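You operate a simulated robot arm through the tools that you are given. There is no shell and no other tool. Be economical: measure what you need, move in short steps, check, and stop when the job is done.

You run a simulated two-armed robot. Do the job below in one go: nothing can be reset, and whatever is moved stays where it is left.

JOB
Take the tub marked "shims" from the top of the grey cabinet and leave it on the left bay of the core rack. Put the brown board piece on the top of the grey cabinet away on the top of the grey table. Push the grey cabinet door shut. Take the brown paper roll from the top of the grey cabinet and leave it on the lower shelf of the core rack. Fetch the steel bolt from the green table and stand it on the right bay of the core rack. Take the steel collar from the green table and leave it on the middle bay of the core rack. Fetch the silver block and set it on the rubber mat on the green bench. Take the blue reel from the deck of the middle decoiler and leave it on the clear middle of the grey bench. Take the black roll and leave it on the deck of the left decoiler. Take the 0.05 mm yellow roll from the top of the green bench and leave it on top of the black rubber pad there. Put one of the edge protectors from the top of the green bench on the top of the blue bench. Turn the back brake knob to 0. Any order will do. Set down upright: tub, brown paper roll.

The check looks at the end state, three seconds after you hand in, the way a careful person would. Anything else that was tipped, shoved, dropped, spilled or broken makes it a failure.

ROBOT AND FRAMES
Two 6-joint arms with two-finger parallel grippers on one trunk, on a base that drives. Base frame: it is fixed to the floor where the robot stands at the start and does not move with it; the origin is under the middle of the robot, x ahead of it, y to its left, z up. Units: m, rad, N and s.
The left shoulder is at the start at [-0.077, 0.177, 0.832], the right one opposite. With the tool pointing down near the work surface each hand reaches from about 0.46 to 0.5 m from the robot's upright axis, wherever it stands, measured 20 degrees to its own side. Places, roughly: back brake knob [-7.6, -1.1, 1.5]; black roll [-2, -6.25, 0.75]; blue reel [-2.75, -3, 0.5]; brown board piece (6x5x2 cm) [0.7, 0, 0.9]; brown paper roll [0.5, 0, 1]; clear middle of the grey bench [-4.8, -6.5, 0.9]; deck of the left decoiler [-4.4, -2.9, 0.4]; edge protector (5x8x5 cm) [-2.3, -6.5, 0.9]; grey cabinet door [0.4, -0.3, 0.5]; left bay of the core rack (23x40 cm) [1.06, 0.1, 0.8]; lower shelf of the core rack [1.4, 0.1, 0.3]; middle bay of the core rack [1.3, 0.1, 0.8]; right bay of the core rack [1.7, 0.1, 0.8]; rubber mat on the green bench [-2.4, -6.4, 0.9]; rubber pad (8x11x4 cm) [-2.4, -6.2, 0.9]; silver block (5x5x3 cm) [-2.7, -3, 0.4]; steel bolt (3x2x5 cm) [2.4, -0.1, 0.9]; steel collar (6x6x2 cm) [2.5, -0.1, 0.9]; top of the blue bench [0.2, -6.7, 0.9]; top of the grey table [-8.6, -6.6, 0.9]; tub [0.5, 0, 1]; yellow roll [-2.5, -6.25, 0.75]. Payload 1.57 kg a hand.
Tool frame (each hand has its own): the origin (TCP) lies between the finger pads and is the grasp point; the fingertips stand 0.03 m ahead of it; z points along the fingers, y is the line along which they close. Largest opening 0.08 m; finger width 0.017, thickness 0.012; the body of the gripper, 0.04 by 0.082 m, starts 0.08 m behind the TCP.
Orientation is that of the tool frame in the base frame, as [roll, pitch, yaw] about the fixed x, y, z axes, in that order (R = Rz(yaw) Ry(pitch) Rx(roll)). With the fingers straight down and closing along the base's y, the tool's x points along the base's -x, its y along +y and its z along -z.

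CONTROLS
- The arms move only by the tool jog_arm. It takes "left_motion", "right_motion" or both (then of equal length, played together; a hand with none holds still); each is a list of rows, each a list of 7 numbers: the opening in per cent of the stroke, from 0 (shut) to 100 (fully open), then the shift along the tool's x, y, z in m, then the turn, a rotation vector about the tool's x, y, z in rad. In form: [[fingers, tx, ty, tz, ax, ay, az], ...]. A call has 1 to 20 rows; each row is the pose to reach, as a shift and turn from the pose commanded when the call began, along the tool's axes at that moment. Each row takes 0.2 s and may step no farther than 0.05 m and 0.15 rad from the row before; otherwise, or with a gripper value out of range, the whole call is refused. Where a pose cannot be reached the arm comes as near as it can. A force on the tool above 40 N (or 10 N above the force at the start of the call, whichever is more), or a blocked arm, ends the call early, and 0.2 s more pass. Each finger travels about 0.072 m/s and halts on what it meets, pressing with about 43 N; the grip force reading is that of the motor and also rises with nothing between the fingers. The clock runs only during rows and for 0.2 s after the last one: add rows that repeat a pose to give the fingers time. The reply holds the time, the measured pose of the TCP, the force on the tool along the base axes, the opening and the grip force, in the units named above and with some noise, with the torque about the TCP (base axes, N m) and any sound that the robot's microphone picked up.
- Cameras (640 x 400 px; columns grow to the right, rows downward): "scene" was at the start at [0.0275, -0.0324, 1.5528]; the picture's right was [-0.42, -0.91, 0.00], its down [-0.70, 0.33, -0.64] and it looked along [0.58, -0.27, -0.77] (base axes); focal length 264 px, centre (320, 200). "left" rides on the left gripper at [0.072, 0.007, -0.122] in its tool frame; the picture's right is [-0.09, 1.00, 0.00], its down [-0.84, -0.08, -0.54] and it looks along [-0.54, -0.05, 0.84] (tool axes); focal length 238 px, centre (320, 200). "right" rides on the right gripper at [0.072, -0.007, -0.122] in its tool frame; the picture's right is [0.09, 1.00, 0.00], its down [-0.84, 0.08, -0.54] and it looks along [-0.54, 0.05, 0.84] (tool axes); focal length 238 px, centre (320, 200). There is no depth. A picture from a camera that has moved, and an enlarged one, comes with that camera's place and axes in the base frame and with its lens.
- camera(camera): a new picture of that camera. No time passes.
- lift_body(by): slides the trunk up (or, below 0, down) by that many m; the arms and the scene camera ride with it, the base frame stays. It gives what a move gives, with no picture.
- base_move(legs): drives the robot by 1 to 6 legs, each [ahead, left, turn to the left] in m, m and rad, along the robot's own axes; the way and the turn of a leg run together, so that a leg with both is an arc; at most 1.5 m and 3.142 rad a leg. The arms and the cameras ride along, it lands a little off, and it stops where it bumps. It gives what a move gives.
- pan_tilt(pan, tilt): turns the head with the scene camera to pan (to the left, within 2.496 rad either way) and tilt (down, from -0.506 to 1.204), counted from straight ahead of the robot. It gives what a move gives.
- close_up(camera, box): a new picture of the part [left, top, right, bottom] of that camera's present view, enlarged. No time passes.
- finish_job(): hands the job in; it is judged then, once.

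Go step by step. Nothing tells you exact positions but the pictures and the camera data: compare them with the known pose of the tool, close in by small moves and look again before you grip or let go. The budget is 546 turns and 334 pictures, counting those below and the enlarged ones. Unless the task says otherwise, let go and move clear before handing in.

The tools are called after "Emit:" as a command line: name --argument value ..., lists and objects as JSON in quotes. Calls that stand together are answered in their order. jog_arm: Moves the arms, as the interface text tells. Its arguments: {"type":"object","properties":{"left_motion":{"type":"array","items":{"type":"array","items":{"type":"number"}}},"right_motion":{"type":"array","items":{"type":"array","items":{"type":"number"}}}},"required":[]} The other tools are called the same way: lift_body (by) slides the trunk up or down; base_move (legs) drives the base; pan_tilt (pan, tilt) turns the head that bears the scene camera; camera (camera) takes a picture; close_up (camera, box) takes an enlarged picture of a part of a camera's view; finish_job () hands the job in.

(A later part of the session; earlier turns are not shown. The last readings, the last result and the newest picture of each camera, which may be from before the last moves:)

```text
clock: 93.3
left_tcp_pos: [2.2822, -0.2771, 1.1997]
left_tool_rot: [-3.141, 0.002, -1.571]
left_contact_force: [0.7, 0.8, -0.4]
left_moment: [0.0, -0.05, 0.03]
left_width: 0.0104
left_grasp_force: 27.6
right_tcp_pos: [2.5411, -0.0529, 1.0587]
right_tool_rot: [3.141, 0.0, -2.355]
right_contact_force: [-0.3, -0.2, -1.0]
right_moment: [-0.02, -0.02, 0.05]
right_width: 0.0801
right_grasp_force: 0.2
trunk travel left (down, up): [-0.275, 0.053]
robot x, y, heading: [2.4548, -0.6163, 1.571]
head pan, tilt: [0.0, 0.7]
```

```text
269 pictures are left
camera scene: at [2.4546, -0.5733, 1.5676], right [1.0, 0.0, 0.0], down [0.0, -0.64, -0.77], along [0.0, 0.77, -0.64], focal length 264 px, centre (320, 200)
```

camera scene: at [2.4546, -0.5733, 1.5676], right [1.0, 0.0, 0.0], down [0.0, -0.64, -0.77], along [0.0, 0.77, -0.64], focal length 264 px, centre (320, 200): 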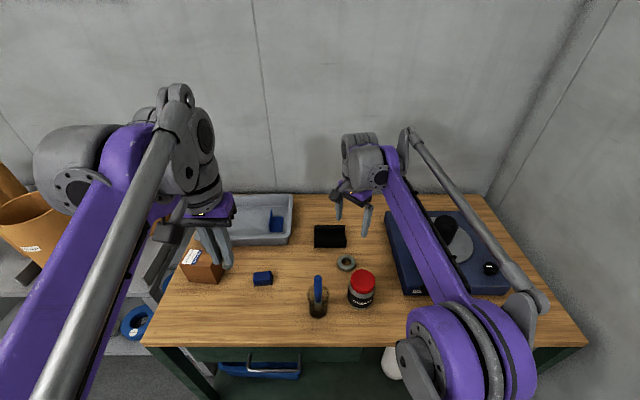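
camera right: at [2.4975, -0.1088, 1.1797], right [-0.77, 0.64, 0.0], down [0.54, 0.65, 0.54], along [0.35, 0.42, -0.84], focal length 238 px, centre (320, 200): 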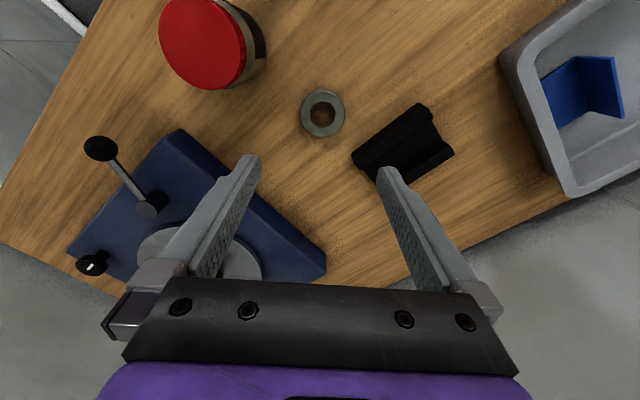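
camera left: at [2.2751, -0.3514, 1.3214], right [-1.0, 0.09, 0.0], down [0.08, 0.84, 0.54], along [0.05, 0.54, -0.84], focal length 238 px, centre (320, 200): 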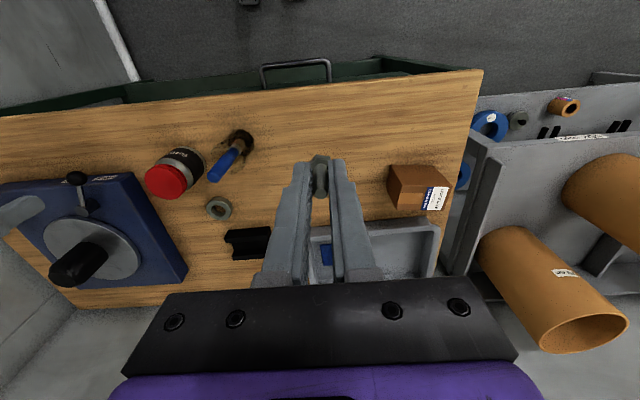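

Emit:
jog_arm --right_motion '[[100, 0, 0, 0.04, 0, 0, 0], [100, 0, 0, 0.08, 0, 0, 0], [100, 0, 0, 0.12, 0, 0, 0], [100, 0, 0, 0.15, 0, 0, 0]]'

Emit:
camera --camera "right"

Emit:
close_up --camera "scene" --box '[270, 170, 430, 310]'

```text
clock: 94.3
left_tcp_pos: [2.2818, -0.2774, 1.1997]
left_tool_rot: [-3.142, 0.002, -1.57]
left_contact_force: [-0.6, -0.2, -0.3]
left_moment: [-0.01, -0.02, -0.03]
left_width: 0.0099
left_grasp_force: 28.2
right_tcp_pos: [2.5409, -0.0536, 0.9081]
right_tool_rot: [-3.14, -0.001, -2.356]
right_contact_force: [0.2, 0.3, -0.8]
right_moment: [-0.01, -0.02, -0.02]
right_width: 0.0799
right_grasp_force: 0.1
trunk travel left (down, up): [-0.275, 0.053]
robot x, y, heading: [2.4562, -0.6188, 1.574]
head pan, tilt: [0.0, 0.7]
```

```text
268 pictures are left
camera right: at [2.4964, -0.1088, 1.0294], right [-0.77, 0.64, 0.0], down [0.54, 0.65, 0.54], along [0.35, 0.42, -0.84], focal length 238 px, centre (320, 200)
```

right: 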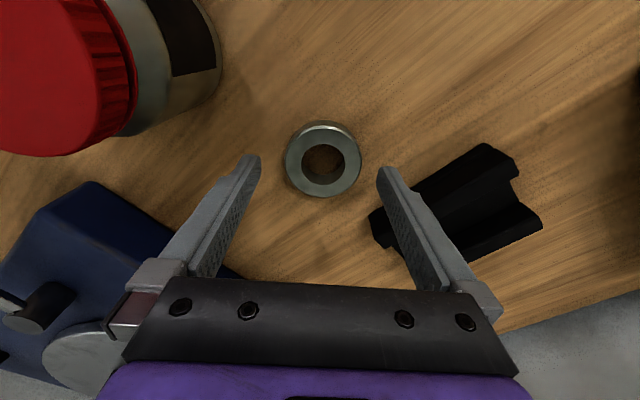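

```text
2.86 times, centred on (350, 240) of scene
camera zoom: at [2.4545, -0.5726, 1.5676], right [1.0, 0.0, 0.0], down [0.0, -0.64, -0.76], along [0.0, 0.76, -0.64], focal length 754 px, centre (234, 86)
```

zoom: 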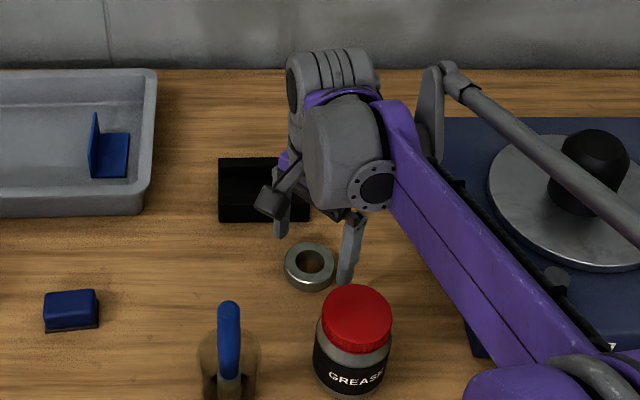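

Emit:
jog_arm --right_motion '[[100, -0.001, 0, 0.015, 0, 0, 0], [100, -0.001, 0, 0.025, 0, 0, 0], [100, -0.001, 0, 0.03, 0, 0, 0], [100, -0.001, 0, 0.034, 0, 0, 0]]'

Emit:
camera --camera "right"

```text
clock: 95.3
left_tcp_pos: [2.2802, -0.2791, 1.2016]
left_tool_rot: [-3.141, 0.001, -1.569]
left_contact_force: [0.8, 0.2, -0.4]
left_moment: [-0.01, 0.03, 0.01]
left_width: 0.0101
left_grasp_force: 28.4
right_tcp_pos: [2.5415, -0.0532, 0.8793]
right_tool_rot: [3.14, 0.0, -2.355]
right_contact_force: [-1.7, 1.1, 26.6]
right_moment: [-0.45, -0.09, -0.08]
right_width: 0.0795
right_grasp_force: 0.0
trunk travel left (down, up): [-0.275, 0.053]
robot x, y, heading: [2.4546, -0.6176, 1.566]
head pan, tilt: [0.0, 0.7]
stopped in row 4 (right hand): the force on the tool passed its limit at 48 N (the readings are from after the stop); the commanded pose is now the measured one
```

```text
266 pictures are left
camera right: at [2.4972, -0.1086, 1.0015], right [-0.77, 0.64, 0.0], down [0.54, 0.65, 0.54], along [0.35, 0.42, -0.84], focal length 238 px, centre (320, 200)
```

right: 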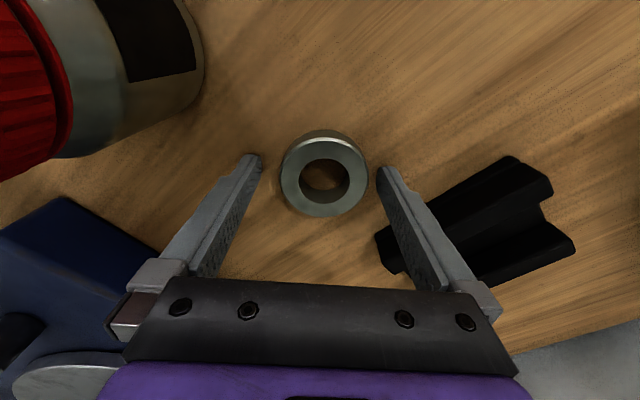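

The tips met the table (top ≈ 0.85). I raise slightly and close on the collar.

Emit:
jog_arm --right_motion '[[100, 0, 0, -0.005, 0, 0, 0], [85, 0, 0, -0.005, 0, 0, 0], [70, 0, 0, -0.005, 0, 0, 0], [55, 0, 0, -0.005, 0, 0, 0], [50, 0, 0, -0.005, 0, 0, 0]]'

Emit:
camera --camera "right"

```text
clock: 96.5
left_tcp_pos: [2.2818, -0.2782, 1.1995]
left_tool_rot: [3.142, 0.002, -1.571]
left_contact_force: [0.2, -0.1, -0.8]
left_moment: [0.02, 0.0, 0.06]
left_width: 0.0103
left_grasp_force: 28.4
right_tcp_pos: [2.5428, -0.0526, 0.8828]
right_tool_rot: [3.141, 0.002, -2.354]
right_contact_force: [1.1, -0.4, -0.9]
right_moment: [-0.02, -0.03, 0.01]
right_width: 0.0573
right_grasp_force: 42.8
trunk travel left (down, up): [-0.275, 0.053]
robot x, y, heading: [2.4548, -0.615, 1.572]
head pan, tilt: [0.0, 0.7]
```

```text
265 pictures are left
camera right: at [2.4979, -0.1072, 1.0041], right [-0.77, 0.64, 0.0], down [0.54, 0.65, 0.54], along [0.35, 0.42, -0.84], focal length 238 px, centre (320, 200)
```

right: 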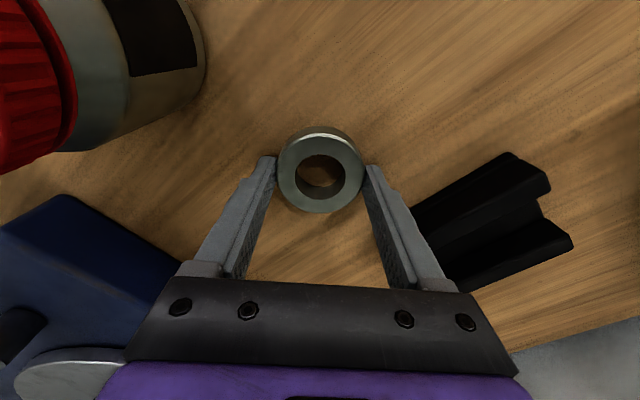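

Emit:
jog_arm --right_motion '[[45, 0, 0, -0.03, 0, 0, 0], [45, 0, 0, -0.075, 0, 0, 0], [45, 0, 0, -0.12, 0, 0, 0], [45, 0, 0, -0.165, 0, 0, 0], [45, 0, 0, -0.21, 0, 0, 0], [45, 0, 0, -0.255, 0, 0, 0], [45, 0.017, -0.03, -0.28, 0, 0, -0.13], [45, 0.034, -0.06, -0.28, 0, 0, -0.26], [45, 0.05, -0.09, -0.28, 0, 0, -0.39], [45, 0.067, -0.12, -0.28, 0, 0, -0.52], [45, 0.084, -0.15, -0.28, 0, 0, -0.65], [45, 0.099, -0.183, -0.28, 0, 0, -0.785]]'

Emit:
base_move --legs '[[-0.32, 0, 0]]'

Emit:
camera --camera "right"

Emit:
camera --camera "scene"

```text
clock: 99.1
left_tcp_pos: [2.2818, -0.2787, 1.1991]
left_tool_rot: [-3.141, 0.002, -1.571]
left_contact_force: [0.4, -0.3, -1.1]
left_moment: [0.0, 0.03, -0.01]
left_width: 0.0102
left_grasp_force: 28.3
right_tcp_pos: [2.6018, -0.2528, 1.1626]
right_tool_rot: [-3.141, 0.001, -1.568]
right_contact_force: [0.3, -0.1, -2.3]
right_moment: [0.02, -0.01, -0.01]
right_width: 0.0572
right_grasp_force: 42.8
trunk travel left (down, up): [-0.275, 0.053]
robot x, y, heading: [2.4581, -0.6172, 1.566]
head pan, tilt: [0.0, 0.7]
```

```text
clock: 101.2
left_tcp_pos: [2.2823, -0.5967, 1.2006]
left_tool_rot: [3.142, 0.002, -1.573]
left_contact_force: [0.8, -0.3, -1.0]
left_moment: [-0.01, 0.0, -0.01]
left_width: 0.0102
left_grasp_force: 28.2
right_tcp_pos: [2.603, -0.5719, 1.1628]
right_tool_rot: [-3.14, -0.001, -1.573]
right_contact_force: [-0.1, -0.9, -1.6]
right_moment: [-0.04, -0.04, -0.01]
right_width: 0.0571
right_grasp_force: 43.2
trunk travel left (down, up): [-0.275, 0.053]
robot x, y, heading: [2.4556, -0.9406, 1.572]
head pan, tilt: [0.0, 0.7]
```

```text
264 pictures are left
camera right: at [2.6108, -0.6435, 1.2847], right [-1.0, -0.09, 0.0], down [-0.08, 0.84, 0.54], along [-0.05, 0.54, -0.84], focal length 238 px, centre (320, 200)
```

right: 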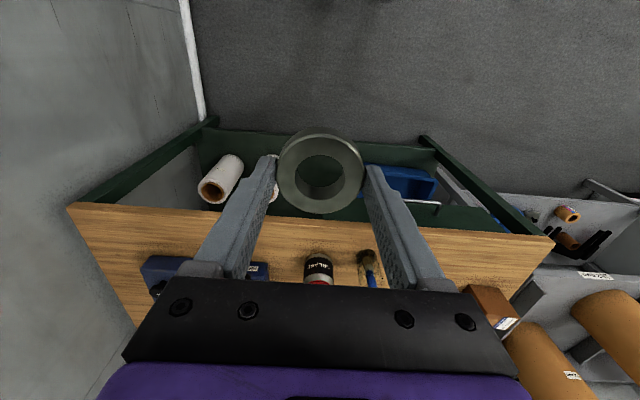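

```text
263 pictures are left
camera scene: at [2.4544, -0.8929, 1.5676], right [1.0, 0.0, 0.0], down [0.0, -0.64, -0.76], along [0.0, 0.76, -0.64], focal length 264 px, centre (320, 200)
```

scene: 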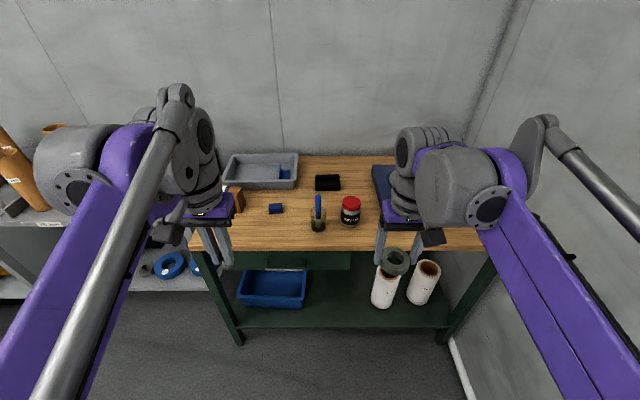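

Both parts are held. I drive to the right bay: bolt goes to the free front-right area near (1.80, -0.06).

Emit:
base_move --legs '[[0, 0.86, 0], [0.36, 0, 0], [0, 0, -0.45]]'

Emit:
camera --camera "scene"

Emit:
camera --camera "left"

```text
clock: 112.4
left_tcp_pos: [1.584, -0.192, 1.1997]
left_tool_rot: [-3.14, 0.002, -2.016]
left_contact_force: [0.4, -0.6, -0.1]
left_moment: [0.04, 0.0, 0.01]
left_width: 0.01
left_grasp_force: 28.5
right_tcp_pos: [1.8849, -0.3075, 1.1634]
right_tool_rot: [-3.138, 0.001, -2.015]
right_contact_force: [-0.1, 0.2, -2.5]
right_moment: [0.03, 0.03, -0.01]
right_width: 0.0573
right_grasp_force: 42.7
trunk travel left (down, up): [-0.275, 0.053]
robot x, y, heading: [1.5917, -0.5747, 1.12]
head pan, tilt: [0.0, 0.7]
```

```text
262 pictures are left
camera scene: at [1.6126, -0.5346, 1.5676], right [0.9, -0.43, 0.0], down [-0.28, -0.58, -0.76], along [0.33, 0.69, -0.64], focal length 264 px, centre (320, 200)
```

scene: 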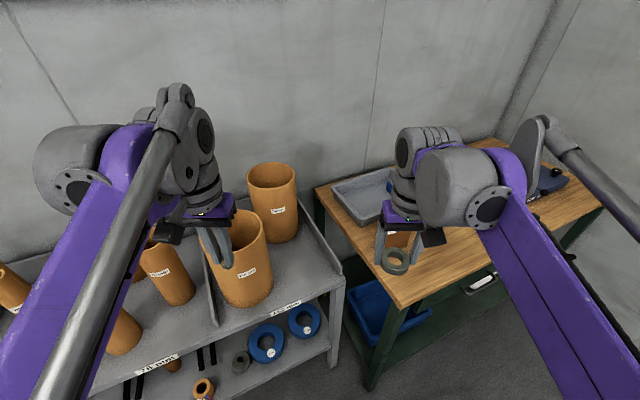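

```text
261 pictures are left
camera left: at [1.5475, -0.2551, 1.3214], right [-0.86, 0.51, 0.0], down [0.43, 0.72, 0.54], along [0.28, 0.47, -0.84], focal length 238 px, centre (320, 200)
```

left: 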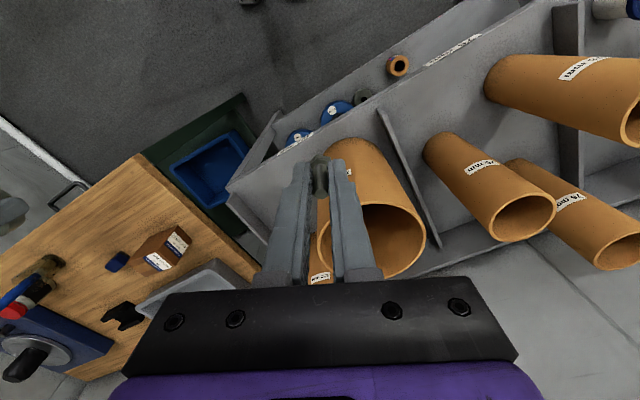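

Emit:
jog_arm --left_motion '[[0, -0.036, -0.023, 0, 0, 0, 0], [0, -0.072, -0.046, 0, 0, 0, 0], [0, -0.107, -0.069, 0, 0, 0, 0], [0, -0.142, -0.092, 0, 0, 0, 0], [0, -0.177, -0.115, 0, 0, 0, 0], [0, -0.212, -0.138, 0, 0, 0, 0], [0, -0.212, -0.138, 0.045, 0, 0, 0], [0, -0.212, -0.138, 0.09, 0, 0, 0]]'

Emit:
camera --camera "scene"

Emit:
camera --camera "left"

```text
clock: 114.2
left_tcp_pos: [1.8008, -0.0609, 1.1084]
left_tool_rot: [-3.14, 0.001, -2.016]
left_contact_force: [0.3, 0.1, -0.3]
left_moment: [0.0, 0.02, 0.01]
left_width: 0.0099
left_grasp_force: 28.1
left hand out of reach, approached as far as the arm can: row 6
right_tcp_pos: [1.8849, -0.3071, 1.1621]
right_tool_rot: [-3.14, 0.002, -2.016]
right_contact_force: [0.8, -0.1, -2.0]
right_moment: [0.04, 0.0, 0.02]
right_width: 0.0575
right_grasp_force: 43.0
trunk travel left (down, up): [-0.275, 0.053]
robot x, y, heading: [1.597, -0.574, 1.118]
head pan, tilt: [0.0, 0.7]
```

```text
260 pictures are left
camera scene: at [1.613, -0.5337, 1.5676], right [0.9, -0.43, 0.0], down [-0.28, -0.58, -0.76], along [0.33, 0.69, -0.64], focal length 264 px, centre (320, 200)
```

scene: 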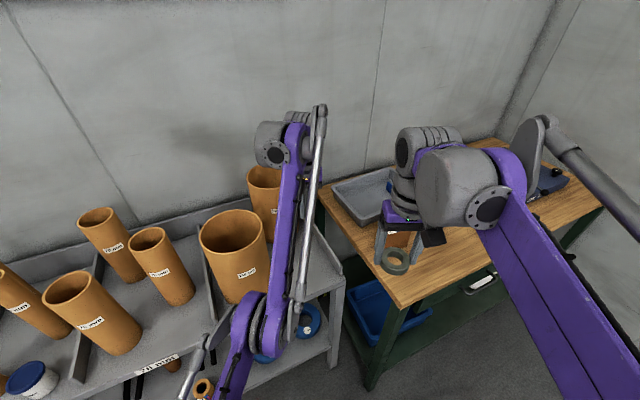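

```text
259 pictures are left
camera left: at [1.7638, -0.1221, 1.2303], right [-0.86, 0.51, 0.0], down [0.43, 0.72, 0.54], along [0.28, 0.47, -0.84], focal length 238 px, centre (320, 200)
```

left: 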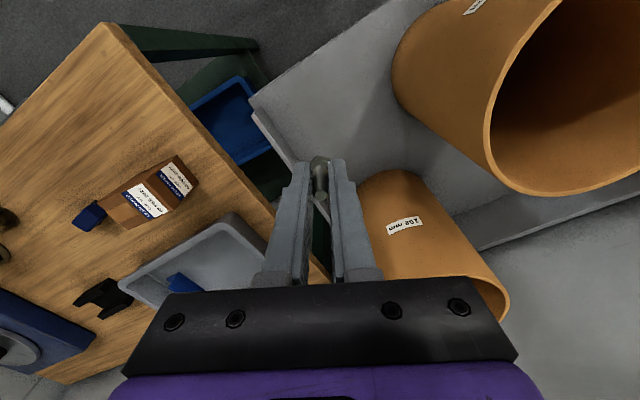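

Emit:
jog_arm --left_motion '[[0, 0, 0, 0.04, 0, 0, 0], [0, 0, 0, 0.08, 0, 0, 0], [0, 0, 0, 0.12, 0, 0, 0], [0, 0, 0, 0.16, 0, 0, 0], [0, 0, 0, 0.2, 0, 0, 0]]'

Emit:
camera --camera "scene"

Emit:
camera --camera "left"

```text
clock: 115.4
left_tcp_pos: [1.8036, -0.055, 1.0059]
left_tool_rot: [3.141, -0.001, -2.016]
left_contact_force: [-0.3, -0.2, -0.3]
left_moment: [-0.01, -0.02, 0.01]
left_width: 0.0101
left_grasp_force: 28.6
left hand out of reach, approached as far as the arm can: row 2, 3, 4, 5
right_tcp_pos: [1.883, -0.307, 1.1625]
right_tool_rot: [-3.139, 0.0, -2.016]
right_contact_force: [-0.1, 0.8, -2.6]
right_moment: [-0.01, -0.02, 0.02]
right_width: 0.0572
right_grasp_force: 43.1
trunk travel left (down, up): [-0.275, 0.053]
robot x, y, heading: [1.5923, -0.5733, 1.125]
head pan, tilt: [0.0, 0.7]
```

```text
258 pictures are left
camera scene: at [1.6127, -0.5345, 1.5676], right [0.9, -0.43, 0.0], down [-0.28, -0.58, -0.76], along [0.33, 0.69, -0.64], focal length 264 px, centre (320, 200)
```

scene: 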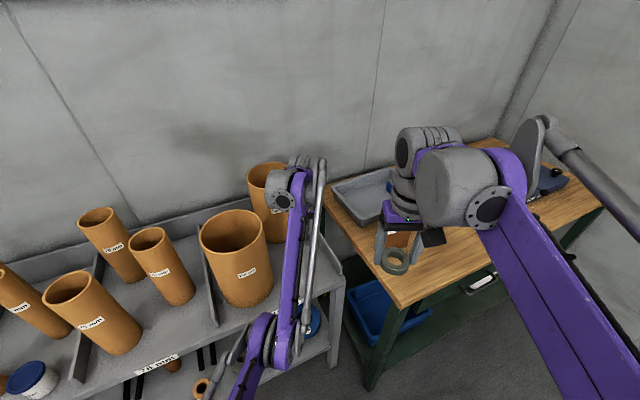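

```text
257 pictures are left
camera left: at [1.767, -0.1171, 1.127], right [-0.86, 0.51, 0.0], down [0.43, 0.72, 0.54], along [0.28, 0.47, -0.84], focal length 238 px, centre (320, 200)
```

left: 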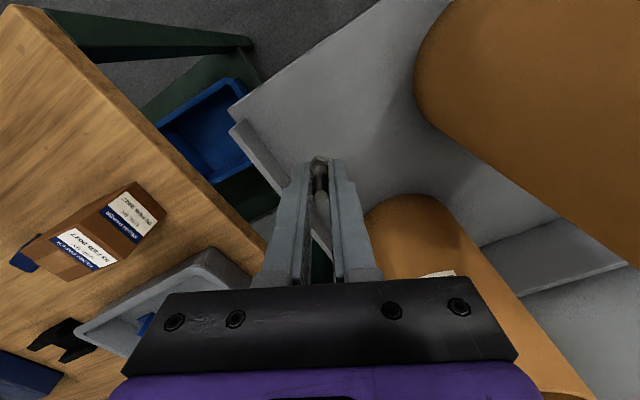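

The arm is at its reach limit here; I draw the hand back a bit and move the base closer by the same amount.

Emit:
jog_arm --left_motion '[[0, 0, 0, -0.04, 0, 0, 0], [0, 0.03, 0, -0.07, 0, 0, 0], [0, 0.07, 0, -0.07, 0, 0, 0]]'

Emit:
base_move --legs '[[0.07, -0.03, 0]]'

```text
clock: 116.2
left_tcp_pos: [1.8133, -0.0729, 1.0869]
left_tool_rot: [3.14, 0.0, -2.017]
left_contact_force: [0.1, 0.0, 0.4]
left_moment: [-0.02, 0.04, -0.02]
left_width: 0.0101
left_grasp_force: 28.2
left hand out of reach, approached as far as the arm can: row 2, 3
right_tcp_pos: [1.8846, -0.3078, 1.1634]
right_tool_rot: [-3.138, 0.0, -2.016]
right_contact_force: [-0.5, 0.3, -2.4]
right_moment: [-0.04, -0.01, -0.01]
right_width: 0.0571
right_grasp_force: 43.4
trunk travel left (down, up): [-0.275, 0.053]
robot x, y, heading: [1.5952, -0.5785, 1.127]
head pan, tilt: [0.0, 0.7]
```

```text
clock: 117.2
left_tcp_pos: [1.8707, -0.0229, 1.088]
left_tool_rot: [3.14, -0.001, -2.015]
left_contact_force: [0.6, 0.5, 0.3]
left_moment: [0.03, 0.02, -0.02]
left_width: 0.01
left_grasp_force: 28.5
right_tcp_pos: [1.9417, -0.2573, 1.1631]
right_tool_rot: [-3.138, -0.001, -2.017]
right_contact_force: [0.0, 0.3, -2.5]
right_moment: [-0.01, 0.02, 0.02]
right_width: 0.0572
right_grasp_force: 43.1
trunk travel left (down, up): [-0.275, 0.053]
robot x, y, heading: [1.6506, -0.5235, 1.127]
head pan, tilt: [0.0, 0.7]
```

Emit:
jog_arm --left_motion '[[0, 0.0, 0.0, -0.02, 0, 0, 0]]'

```text
clock: 117.6
left_tcp_pos: [1.8686, -0.0239, 1.1077]
left_tool_rot: [3.141, 0.0, -2.017]
left_contact_force: [0.3, -0.2, -0.1]
left_moment: [0.01, -0.04, -0.02]
left_width: 0.0101
left_grasp_force: 27.9
right_tcp_pos: [1.9397, -0.2586, 1.1625]
right_tool_rot: [-3.14, 0.002, -2.015]
right_contact_force: [0.5, 0.2, -2.4]
right_moment: [0.04, -0.03, -0.02]
right_width: 0.0573
right_grasp_force: 43.1
trunk travel left (down, up): [-0.275, 0.053]
robot x, y, heading: [1.6466, -0.5237, 1.123]
head pan, tilt: [0.0, 0.7]
```

Emit:
jog_arm --left_motion '[[0, 0.031, 0.023, 0, 0, 0, 0], [0, 0.062, 0.0465, 0, 0, 0, 0], [0, 0.062, 0.0465, 0.045, 0, 0, 0], [0, 0.062, 0.0465, 0.09, 0, 0, 0], [0, 0.062, 0.0465, 0.135, 0, 0, 0], [0, 0.062, 0.0465, 0.18, 0, 0, 0], [0, 0.062, 0.0465, 0.22, 0, 0, 0]]'

Emit:
camera --camera "scene"

Emit:
camera --camera "left"

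```text
clock: 119.2
left_tcp_pos: [1.847, 0.0042, 1.0044]
left_tool_rot: [3.141, -0.002, -2.016]
left_contact_force: [0.2, 0.7, 0.3]
left_moment: [-0.02, 0.03, -0.01]
left_width: 0.0099
left_grasp_force: 28.3
left hand out of reach, approached as far as the arm can: row 1, 2, 3, 4, 5, 6, 7
right_tcp_pos: [1.9414, -0.2572, 1.1617]
right_tool_rot: [-3.14, -0.001, -2.015]
right_contact_force: [-0.4, -0.2, -1.9]
right_moment: [-0.02, -0.04, 0.01]
right_width: 0.0574
right_grasp_force: 43.1
trunk travel left (down, up): [-0.275, 0.053]
robot x, y, heading: [1.6514, -0.5232, 1.126]
head pan, tilt: [0.0, 0.7]
```

```text
256 pictures are left
camera scene: at [1.6696, -0.4847, 1.5676], right [0.9, -0.43, 0.0], down [-0.28, -0.58, -0.76], along [0.33, 0.69, -0.64], focal length 264 px, centre (320, 200)
```

scene: 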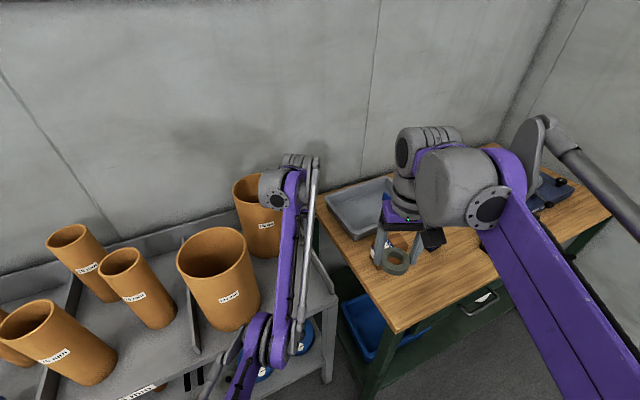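

```text
255 pictures are left
camera left: at [1.811, -0.0573, 1.1267], right [-0.86, 0.51, 0.0], down [0.43, 0.72, 0.54], along [0.28, 0.47, -0.84], focal length 238 px, centre (320, 200)
```

left: 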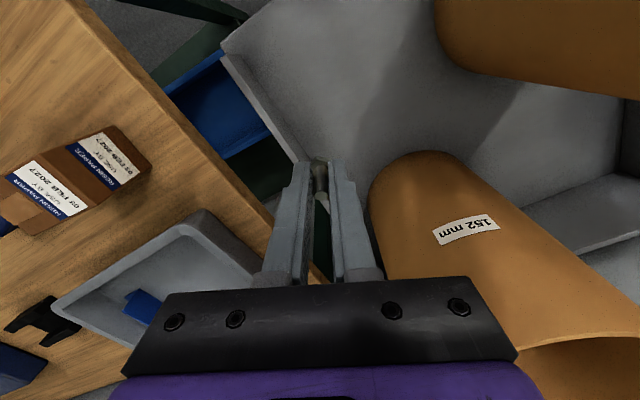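

The arm seems caught in an awkward posture; I bring the hand back to a relaxed pose high and close to the robot, then try again from a better base position.

Emit:
jog_arm --left_motion '[[0, 0, 0, -0.045, 0, 0, 0], [0, 0, 0, -0.09, 0, 0, 0], [0, 0, 0, -0.135, 0, 0, 0], [0, 0.04, 0.02, -0.15, 0, 0, 0], [0, 0.08, 0.04, -0.16, 0, 0, 0], [0, 0.12, 0.06, -0.17, 0, 0, 0], [0, 0.16, 0.08, -0.18, 0, 0, 0]]'

Emit:
camera --camera "scene"

```text
clock: 120.8
left_tcp_pos: [1.7595, -0.0361, 1.2386]
left_tool_rot: [3.142, -0.001, -2.016]
left_contact_force: [-0.6, 0.3, -1.0]
left_moment: [-0.01, -0.02, 0.0]
left_width: 0.0102
left_grasp_force: 27.8
left hand out of reach, approached as far as the arm can: row 4, 5, 6, 7
right_tcp_pos: [1.9405, -0.2572, 1.1637]
right_tool_rot: [-3.141, 0.0, -2.015]
right_contact_force: [0.1, -0.5, -1.8]
right_moment: [0.0, -0.03, -0.01]
right_width: 0.0569
right_grasp_force: 43.1
trunk travel left (down, up): [-0.275, 0.053]
robot x, y, heading: [1.6506, -0.5239, 1.123]
head pan, tilt: [0.0, 0.7]
```

```text
254 pictures are left
camera scene: at [1.6692, -0.485, 1.5675], right [0.9, -0.43, 0.0], down [-0.28, -0.58, -0.77], along [0.33, 0.69, -0.64], focal length 264 px, centre (320, 200)
```

scene: 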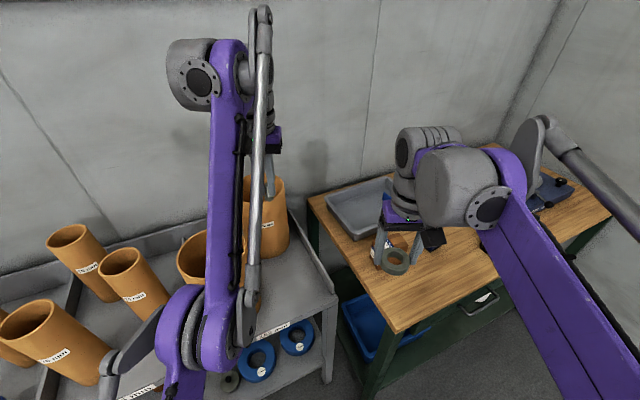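

Emit:
jog_arm --left_motion '[[0, 0.02, 0.02, 0, 0, 0, 0], [0, 0.04, 0.04, 0, 0, 0, 0], [0, 0.06, 0.06, 0, 0, 0, 0], [0, 0.08, 0.08, 0, 0, 0, 0], [0, 0.1, 0.1, 0, 0, 0, 0], [0, 0.12, 0.11, 0, 0, 0, 0]]'

```text
clock: 122.2
left_tcp_pos: [1.6076, -0.0983, 1.2381]
left_tool_rot: [3.141, 0.0, -2.018]
left_contact_force: [0.3, 0.9, -1.2]
left_moment: [0.0, 0.01, -0.01]
left_width: 0.0102
left_grasp_force: 29.1
left hand out of reach, approached as far as the arm can: row 1, 2, 3
right_tcp_pos: [1.9419, -0.2576, 1.162]
right_tool_rot: [-3.14, 0.002, -2.015]
right_contact_force: [0.1, 0.9, -2.1]
right_moment: [0.02, 0.0, 0.01]
right_width: 0.0572
right_grasp_force: 43.0
trunk travel left (down, up): [-0.275, 0.053]
robot x, y, heading: [1.6498, -0.5201, 1.127]
head pan, tilt: [0.0, 0.7]
```

Emit:
camera --camera "scene"

```text
253 pictures are left
camera scene: at [1.6693, -0.4847, 1.5676], right [0.9, -0.43, 0.0], down [-0.28, -0.58, -0.76], along [0.33, 0.69, -0.64], focal length 264 px, centre (320, 200)
```

scene: 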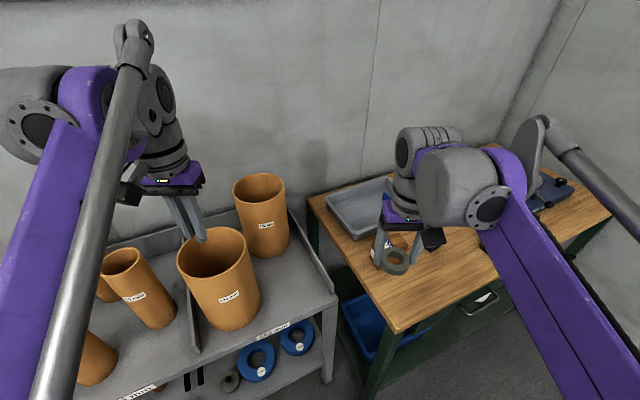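

Emit:
jog_arm --left_motion '[[0, -0.02, -0.03, 0.02, 0, 0, 0], [0, -0.04, -0.06, 0.04, 0, 0, 0], [0, -0.06, -0.09, 0.06, 0, 0, 0], [0, -0.08, -0.12, 0.08, 0, 0, 0], [0, -0.1, -0.145, 0.09, 0, 0, 0]]'

Emit:
camera --camera "scene"

```text
clock: 123.4
left_tcp_pos: [1.7842, -0.0677, 1.1469]
left_tool_rot: [3.141, 0.001, -2.015]
left_contact_force: [-0.1, -0.3, -0.8]
left_moment: [0.01, -0.01, -0.03]
left_width: 0.0103
left_grasp_force: 28.6
right_tcp_pos: [1.9432, -0.256, 1.1626]
right_tool_rot: [-3.139, 0.0, -2.017]
right_contact_force: [-0.4, 0.5, -3.2]
right_moment: [0.03, 0.03, 0.02]
right_width: 0.0571
right_grasp_force: 43.0
trunk travel left (down, up): [-0.275, 0.053]
robot x, y, heading: [1.6531, -0.5224, 1.125]
head pan, tilt: [0.0, 0.7]
```

```text
252 pictures are left
camera scene: at [1.6705, -0.484, 1.5676], right [0.9, -0.43, 0.0], down [-0.28, -0.58, -0.76], along [0.33, 0.69, -0.64], focal length 264 px, centre (320, 200)
```

scene: 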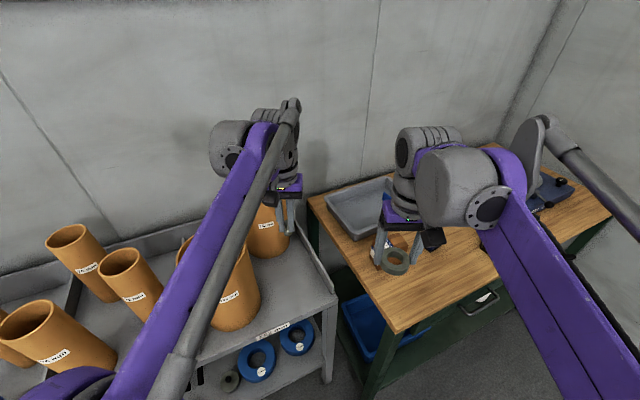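

Emit:
jog_arm --left_motion '[[0, -0.014, -0.011, 0.03, 0, 0, 0], [0, -0.014, -0.011, 0.07, 0, 0, 0], [0, -0.014, -0.011, 0.11, 0, 0, 0], [0, -0.014, -0.011, 0.15, 0, 0, 0]]'

Emit:
camera --camera "scene"

Emit:
camera --camera "left"

```text
clock: 124.4
left_tcp_pos: [1.7996, -0.0624, 0.9969]
left_tool_rot: [3.142, -0.001, -2.017]
left_contact_force: [-0.5, -0.5, -0.6]
left_moment: [-0.02, 0.0, -0.04]
left_width: 0.01
left_grasp_force: 28.3
right_tcp_pos: [1.9405, -0.2564, 1.1625]
right_tool_rot: [-3.139, -0.001, -2.016]
right_contact_force: [0.1, 0.1, -2.5]
right_moment: [-0.02, -0.03, -0.01]
right_width: 0.057
right_grasp_force: 43.1
trunk travel left (down, up): [-0.275, 0.053]
robot x, y, heading: [1.6498, -0.526, 1.124]
head pan, tilt: [0.0, 0.7]
```

```text
251 pictures are left
camera scene: at [1.6698, -0.4841, 1.5676], right [0.9, -0.43, 0.0], down [-0.28, -0.58, -0.76], along [0.33, 0.69, -0.64], focal length 264 px, centre (320, 200)
```

scene: 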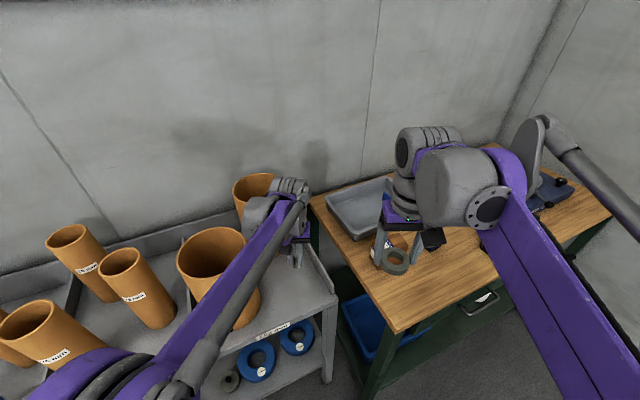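

```text
250 pictures are left
camera left: at [1.7634, -0.1236, 1.1188], right [-0.86, 0.51, 0.0], down [0.43, 0.72, 0.54], along [0.28, 0.47, -0.84], focal length 238 px, centre (320, 200)
```

left: 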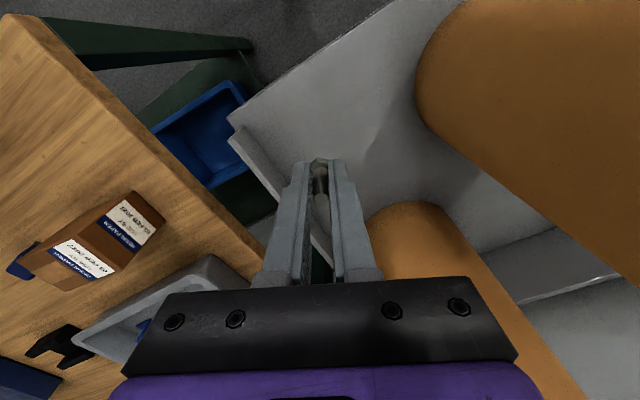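

Emit:
jog_arm --left_motion '[[0, 0, 0, 0.03, 0, 0, 0], [0, 0, 0, 0.06, 0, 0, 0]]'

Emit:
close_up --camera "scene" --box '[100, 150, 360, 400]'

```text
clock: 125.0
left_tcp_pos: [1.7998, -0.0615, 0.9373]
left_tool_rot: [-3.141, -0.001, -2.015]
left_contact_force: [-0.6, 0.4, -0.3]
left_moment: [-0.01, 0.01, 0.01]
left_width: 0.01
left_grasp_force: 28.2
right_tcp_pos: [1.9409, -0.257, 1.1627]
right_tool_rot: [-3.14, 0.001, -2.016]
right_contact_force: [0.8, -0.3, -1.9]
right_moment: [-0.02, 0.02, 0.0]
right_width: 0.0572
right_grasp_force: 43.3
trunk travel left (down, up): [-0.275, 0.053]
robot x, y, heading: [1.6506, -0.526, 1.123]
head pan, tilt: [0.0, 0.7]
```

```text
1.60 times, centred on (230, 275) of scene
camera zoom: at [1.6696, -0.4842, 1.5676], right [0.9, -0.43, 0.0], down [-0.28, -0.58, -0.76], along [0.33, 0.69, -0.64], focal length 422 px, centre (464, 80)
```

zoom: 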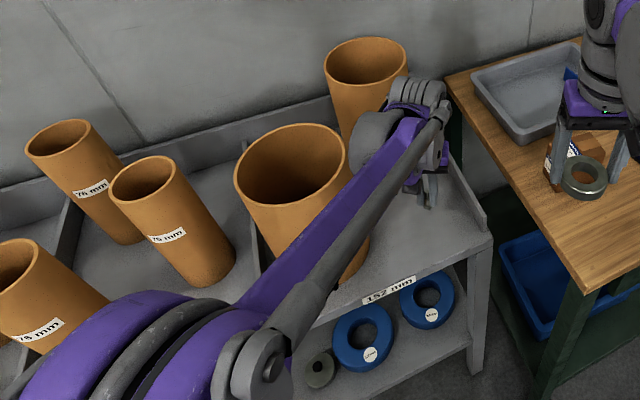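

The forearm passes close to the front tube, so I shift the whole robot a few centimetres right and back; the bolt then goes to about (1.83, -0.08).

Emit:
jog_arm --left_motion '[[0, 0, 0, -0.03, 0, 0, 0], [0, 0, 0, -0.05, 0, 0, 0]]'

Emit:
base_move --legs '[[-0.01, -0.038, 0]]'

Emit:
camera --camera "left"

Emit:
close_up --camera "scene" --box '[100, 150, 360, 400]'

```text
clock: 125.6
left_tcp_pos: [1.8, -0.061, 0.9875]
left_tool_rot: [3.14, 0.0, -2.016]
left_contact_force: [-0.1, 1.3, -0.5]
left_moment: [-0.01, 0.02, 0.0]
left_width: 0.0101
left_grasp_force: 28.0
right_tcp_pos: [1.942, -0.2581, 1.1627]
right_tool_rot: [-3.14, 0.001, -2.016]
right_contact_force: [-0.2, 0.8, -2.6]
right_moment: [0.04, -0.01, -0.01]
right_width: 0.0571
right_grasp_force: 42.9
trunk travel left (down, up): [-0.275, 0.053]
robot x, y, heading: [1.6501, -0.5264, 1.132]
head pan, tilt: [0.0, 0.7]
```

```text
clock: 126.7
left_tcp_pos: [1.8294, -0.0867, 0.987]
left_tool_rot: [3.14, -0.001, -2.015]
left_contact_force: [0.5, 0.1, -0.2]
left_moment: [-0.02, 0.03, -0.03]
left_width: 0.0102
left_grasp_force: 28.8
right_tcp_pos: [1.9724, -0.2837, 1.1629]
right_tool_rot: [-3.141, 0.0, -2.015]
right_contact_force: [0.6, 0.2, -2.3]
right_moment: [-0.01, -0.02, 0.0]
right_width: 0.0571
right_grasp_force: 43.6
trunk travel left (down, up): [-0.275, 0.053]
robot x, y, heading: [1.6818, -0.552, 1.128]
head pan, tilt: [0.0, 0.7]
```

```text
248 pictures are left
camera left: at [1.7934, -0.1486, 1.1093], right [-0.86, 0.51, 0.0], down [0.43, 0.72, 0.54], along [0.28, 0.47, -0.84], focal length 238 px, centre (320, 200)
```

left: 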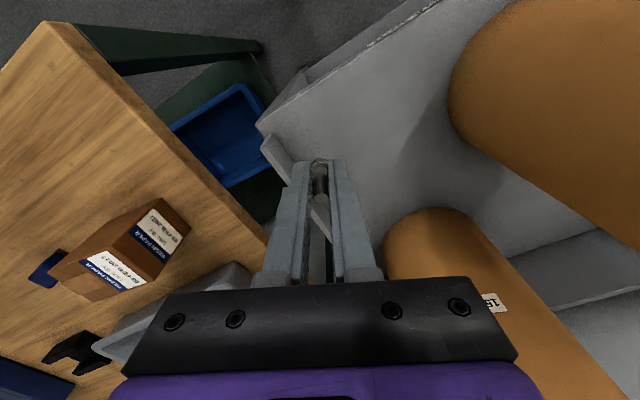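

```text
1.60 times, centred on (230, 275) of scene
camera zoom: at [1.6998, -0.5101, 1.5676], right [0.9, -0.43, 0.0], down [-0.28, -0.58, -0.76], along [0.33, 0.69, -0.64], focal length 422 px, centre (464, 80)
```

zoom: 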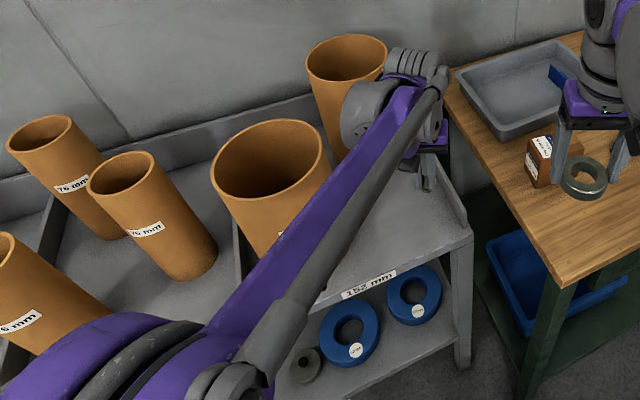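

Emit:
jog_arm --left_motion '[[0, -0.006, 0, 0.03, 0, 0, 0], [0, -0.006, 0, 0.06, 0, 0, 0], [0, -0.006, 0, 0.09, 0, 0, 0], [0, -0.006, 0, 0.115, 0, 0, 0]]'

Emit:
camera --camera "left"

Emit:
close_up --camera "scene" --box '[100, 150, 360, 400]'

```text
clock: 127.7
left_tcp_pos: [1.8318, -0.0816, 0.8711]
left_tool_rot: [3.14, 0.001, -2.015]
left_contact_force: [1.3, 0.6, -0.1]
left_moment: [-0.03, -0.01, 0.01]
left_width: 0.01
left_grasp_force: 28.4
right_tcp_pos: [1.9721, -0.2828, 1.1627]
right_tool_rot: [-3.14, 0.0, -2.014]
right_contact_force: [0.7, 0.4, -1.0]
right_moment: [0.03, 0.02, 0.01]
right_width: 0.0571
right_grasp_force: 42.6
trunk travel left (down, up): [-0.275, 0.053]
robot x, y, heading: [1.6819, -0.5476, 1.124]
head pan, tilt: [0.0, 0.7]
```

```text
246 pictures are left
camera left: at [1.7962, -0.1423, 0.9936], right [-0.86, 0.51, 0.0], down [0.43, 0.72, 0.54], along [0.28, 0.47, -0.84], focal length 238 px, centre (320, 200)
```

left: 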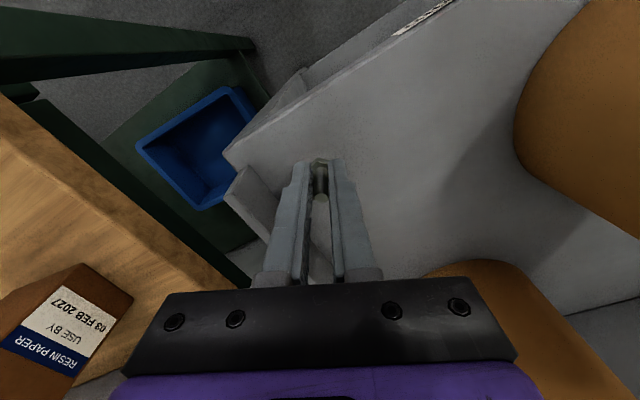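

```text
1.60 times, centred on (230, 275) of scene
camera zoom: at [1.6997, -0.5095, 1.5676], right [0.9, -0.43, 0.0], down [-0.28, -0.58, -0.76], along [0.33, 0.69, -0.64], focal length 422 px, centre (464, 80)
```

zoom: 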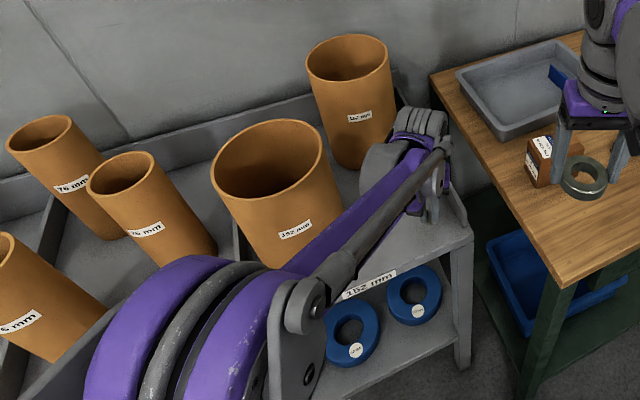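

Emit:
jog_arm --left_motion '[[0, 0, 0, 0.008, 0, 0, 0], [0, 0, 0, 0.013, 0, 0, 0], [0, 0, 0, 0.016, 0, 0, 0], [0, 0, 0, 0.019, 0, 0, 0], [0, 0, 0, 0.022, 0, 0, 0], [0, 0, 0, 0.025, 0, 0, 0]]'

```text
clock: 129.1
left_tcp_pos: [1.8323, -0.0816, 0.8476]
left_tool_rot: [3.14, 0.002, -2.015]
left_contact_force: [0.1, 0.5, 9.3]
left_moment: [0.18, -0.06, 0.0]
left_width: 0.0103
left_grasp_force: 28.4
right_tcp_pos: [1.9715, -0.2824, 1.1641]
right_tool_rot: [-3.141, 0.001, -2.014]
right_contact_force: [0.6, -0.4, -2.0]
right_moment: [0.01, 0.02, 0.04]
right_width: 0.0571
right_grasp_force: 43.2
trunk travel left (down, up): [-0.275, 0.053]
robot x, y, heading: [1.6796, -0.5505, 1.128]
head pan, tilt: [0.0, 0.7]
```

Contact as predicted. I open gently and lift straight up.

Emit:
jog_arm --left_motion '[[0, 0, 0, -0.001, 0, 0, 0], [10, 0, 0, -0.001, 0, 0, 0], [20, 0, 0, -0.001, 0, 0, 0], [35, 0, 0, -0.001, 0, 0, 0], [50, 0, 0, -0.001, 0, 0, 0], [50, 0, 0, -0.02, 0, 0, 0], [50, 0, 0, -0.05, 0, 0, 0], [50, 0, 0, -0.09, 0, 0, 0]]'

Emit:
camera --camera "left"

```text
clock: 130.8
left_tcp_pos: [1.8323, -0.082, 0.9388]
left_tool_rot: [3.14, -0.001, -2.014]
left_contact_force: [-1.0, -0.6, -0.6]
left_moment: [-0.02, 0.02, 0.02]
left_width: 0.0401
left_grasp_force: 0.0
right_tcp_pos: [1.9712, -0.283, 1.1625]
right_tool_rot: [-3.14, 0.002, -2.015]
right_contact_force: [0.3, -0.1, -2.1]
right_moment: [0.01, 0.02, 0.03]
right_width: 0.057
right_grasp_force: 42.9
trunk travel left (down, up): [-0.275, 0.053]
robot x, y, heading: [1.6812, -0.551, 1.125]
head pan, tilt: [0.0, 0.7]
```

```text
244 pictures are left
camera left: at [1.7956, -0.1433, 1.0598], right [-0.86, 0.51, 0.0], down [0.43, 0.72, 0.54], along [0.28, 0.47, -0.84], focal length 238 px, centre (320, 200)
```

left: 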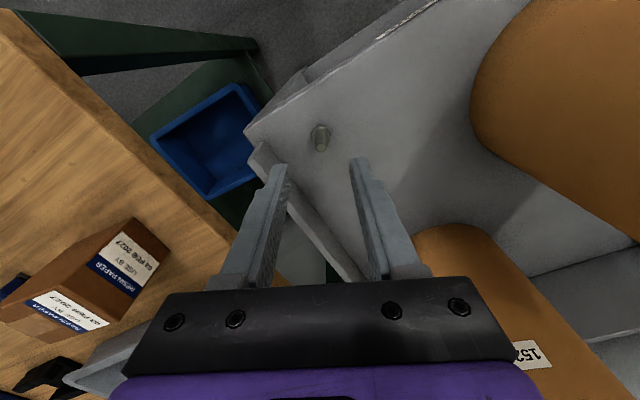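

Emit:
jog_arm --left_motion '[[50, 0, 0, -0.04, 0, 0, 0], [50, 0, 0, -0.08, 0, 0, 0], [40, 0, 0, -0.12, 0, 0, 0]]'

Emit:
base_move --legs '[[-0.35, 0, 0], [0, 0, 0.446]]'

Emit:
jog_arm --left_motion '[[20, 0.03, 0.02, -0.02, 0, 0, 0], [0, 0.06, 0.04, -0.05, 0, 0, 0], [0, 0.09, 0.06, -0.08, 0, 0, 0], [0, 0.12, 0.08, -0.11, 0, 0, 0], [0, 0.14, 0.1, -0.13, 0, 0, 0]]'

Emit:
base_move --legs '[[0, 0.31, 0], [0.34, 0, 0]]'

Emit:
camera --camera "scene"

Emit:
camera --camera "right"

```text
clock: 131.7
left_tcp_pos: [1.8335, -0.0816, 1.0576]
left_tool_rot: [3.14, 0.001, -2.013]
left_contact_force: [0.5, 0.4, -0.6]
left_moment: [0.0, -0.03, 0.01]
left_width: 0.032
left_grasp_force: 0.0
right_tcp_pos: [1.9712, -0.2831, 1.1629]
right_tool_rot: [-3.14, 0.0, -2.015]
right_contact_force: [0.3, -0.8, -2.0]
right_moment: [-0.01, 0.0, 0.01]
right_width: 0.0571
right_grasp_force: 43.1
trunk travel left (down, up): [-0.275, 0.053]
robot x, y, heading: [1.6792, -0.5472, 1.129]
head pan, tilt: [0.0, 0.7]
```

```text
clock: 135.2
left_tcp_pos: [1.4674, -0.3759, 1.0579]
left_tool_rot: [3.141, 0.0, -1.568]
left_contact_force: [-0.1, 0.7, -0.8]
left_moment: [0.03, 0.02, 0.0]
left_width: 0.0318
left_grasp_force: 0.1
right_tcp_pos: [1.6789, -0.4984, 1.1634]
right_tool_rot: [-3.141, 0.001, -1.57]
right_contact_force: [-0.3, 0.2, -3.3]
right_moment: [-0.04, -0.02, -0.03]
right_width: 0.0574
right_grasp_force: 42.8
trunk travel left (down, up): [-0.275, 0.053]
robot x, y, heading: [1.5354, -0.867, 1.568]
head pan, tilt: [0.0, 0.7]
```

```text
clock: 136.4
left_tcp_pos: [1.3661, -0.5147, 1.1881]
left_tool_rot: [3.141, -0.001, -1.571]
left_contact_force: [-1.1, -0.6, 0.0]
left_moment: [-0.01, 0.01, -0.02]
left_width: 0.0
left_grasp_force: 21.5
right_tcp_pos: [1.6774, -0.4984, 1.1643]
right_tool_rot: [-3.141, 0.003, -1.57]
right_contact_force: [0.7, 1.1, -2.4]
right_moment: [0.0, -0.01, 0.01]
right_width: 0.0568
right_grasp_force: 43.2
trunk travel left (down, up): [-0.275, 0.053]
robot x, y, heading: [1.5321, -0.8582, 1.575]
head pan, tilt: [0.0, 0.7]
```

```text
clock: 141.5
left_tcp_pos: [1.06, -0.1763, 1.1877]
left_tool_rot: [3.14, -0.001, -1.57]
left_contact_force: [0.6, 0.7, -0.6]
left_moment: [0.0, 0.0, 0.01]
left_width: 0.0
left_grasp_force: 20.9
right_tcp_pos: [1.3694, -0.1601, 1.1633]
right_tool_rot: [-3.14, 0.001, -1.57]
right_contact_force: [-0.1, 0.4, -2.6]
right_moment: [0.0, -0.02, 0.03]
right_width: 0.0573
right_grasp_force: 43.0
trunk travel left (down, up): [-0.275, 0.053]
robot x, y, heading: [1.2174, -0.5222, 1.567]
head pan, tilt: [0.0, 0.7]
```

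```text
243 pictures are left
camera scene: at [1.2215, -0.4814, 1.5675], right [1.0, 0.0, 0.0], down [0.0, -0.64, -0.77], along [0.0, 0.77, -0.64], focal length 264 px, centre (320, 200)
```

scene: 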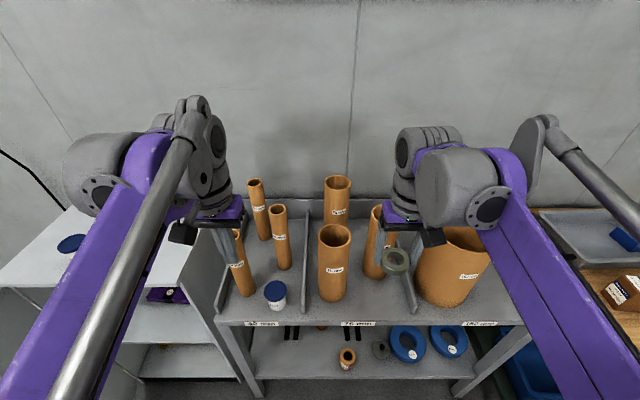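

```text
242 pictures are left
camera right: at [1.3777, -0.232, 1.2846], right [-1.0, -0.09, 0.0], down [-0.08, 0.84, 0.54], along [-0.05, 0.54, -0.84], focal length 238 px, centre (320, 200)
```

right: 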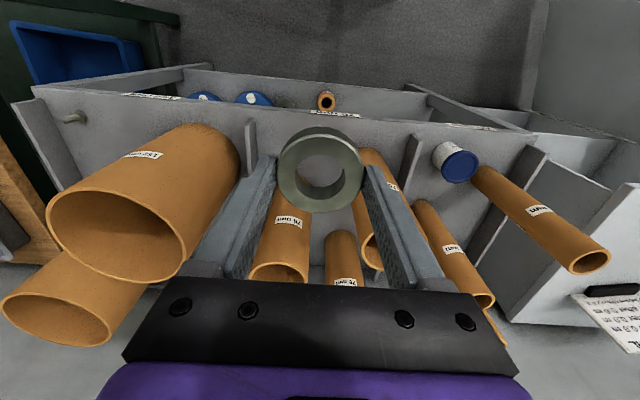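

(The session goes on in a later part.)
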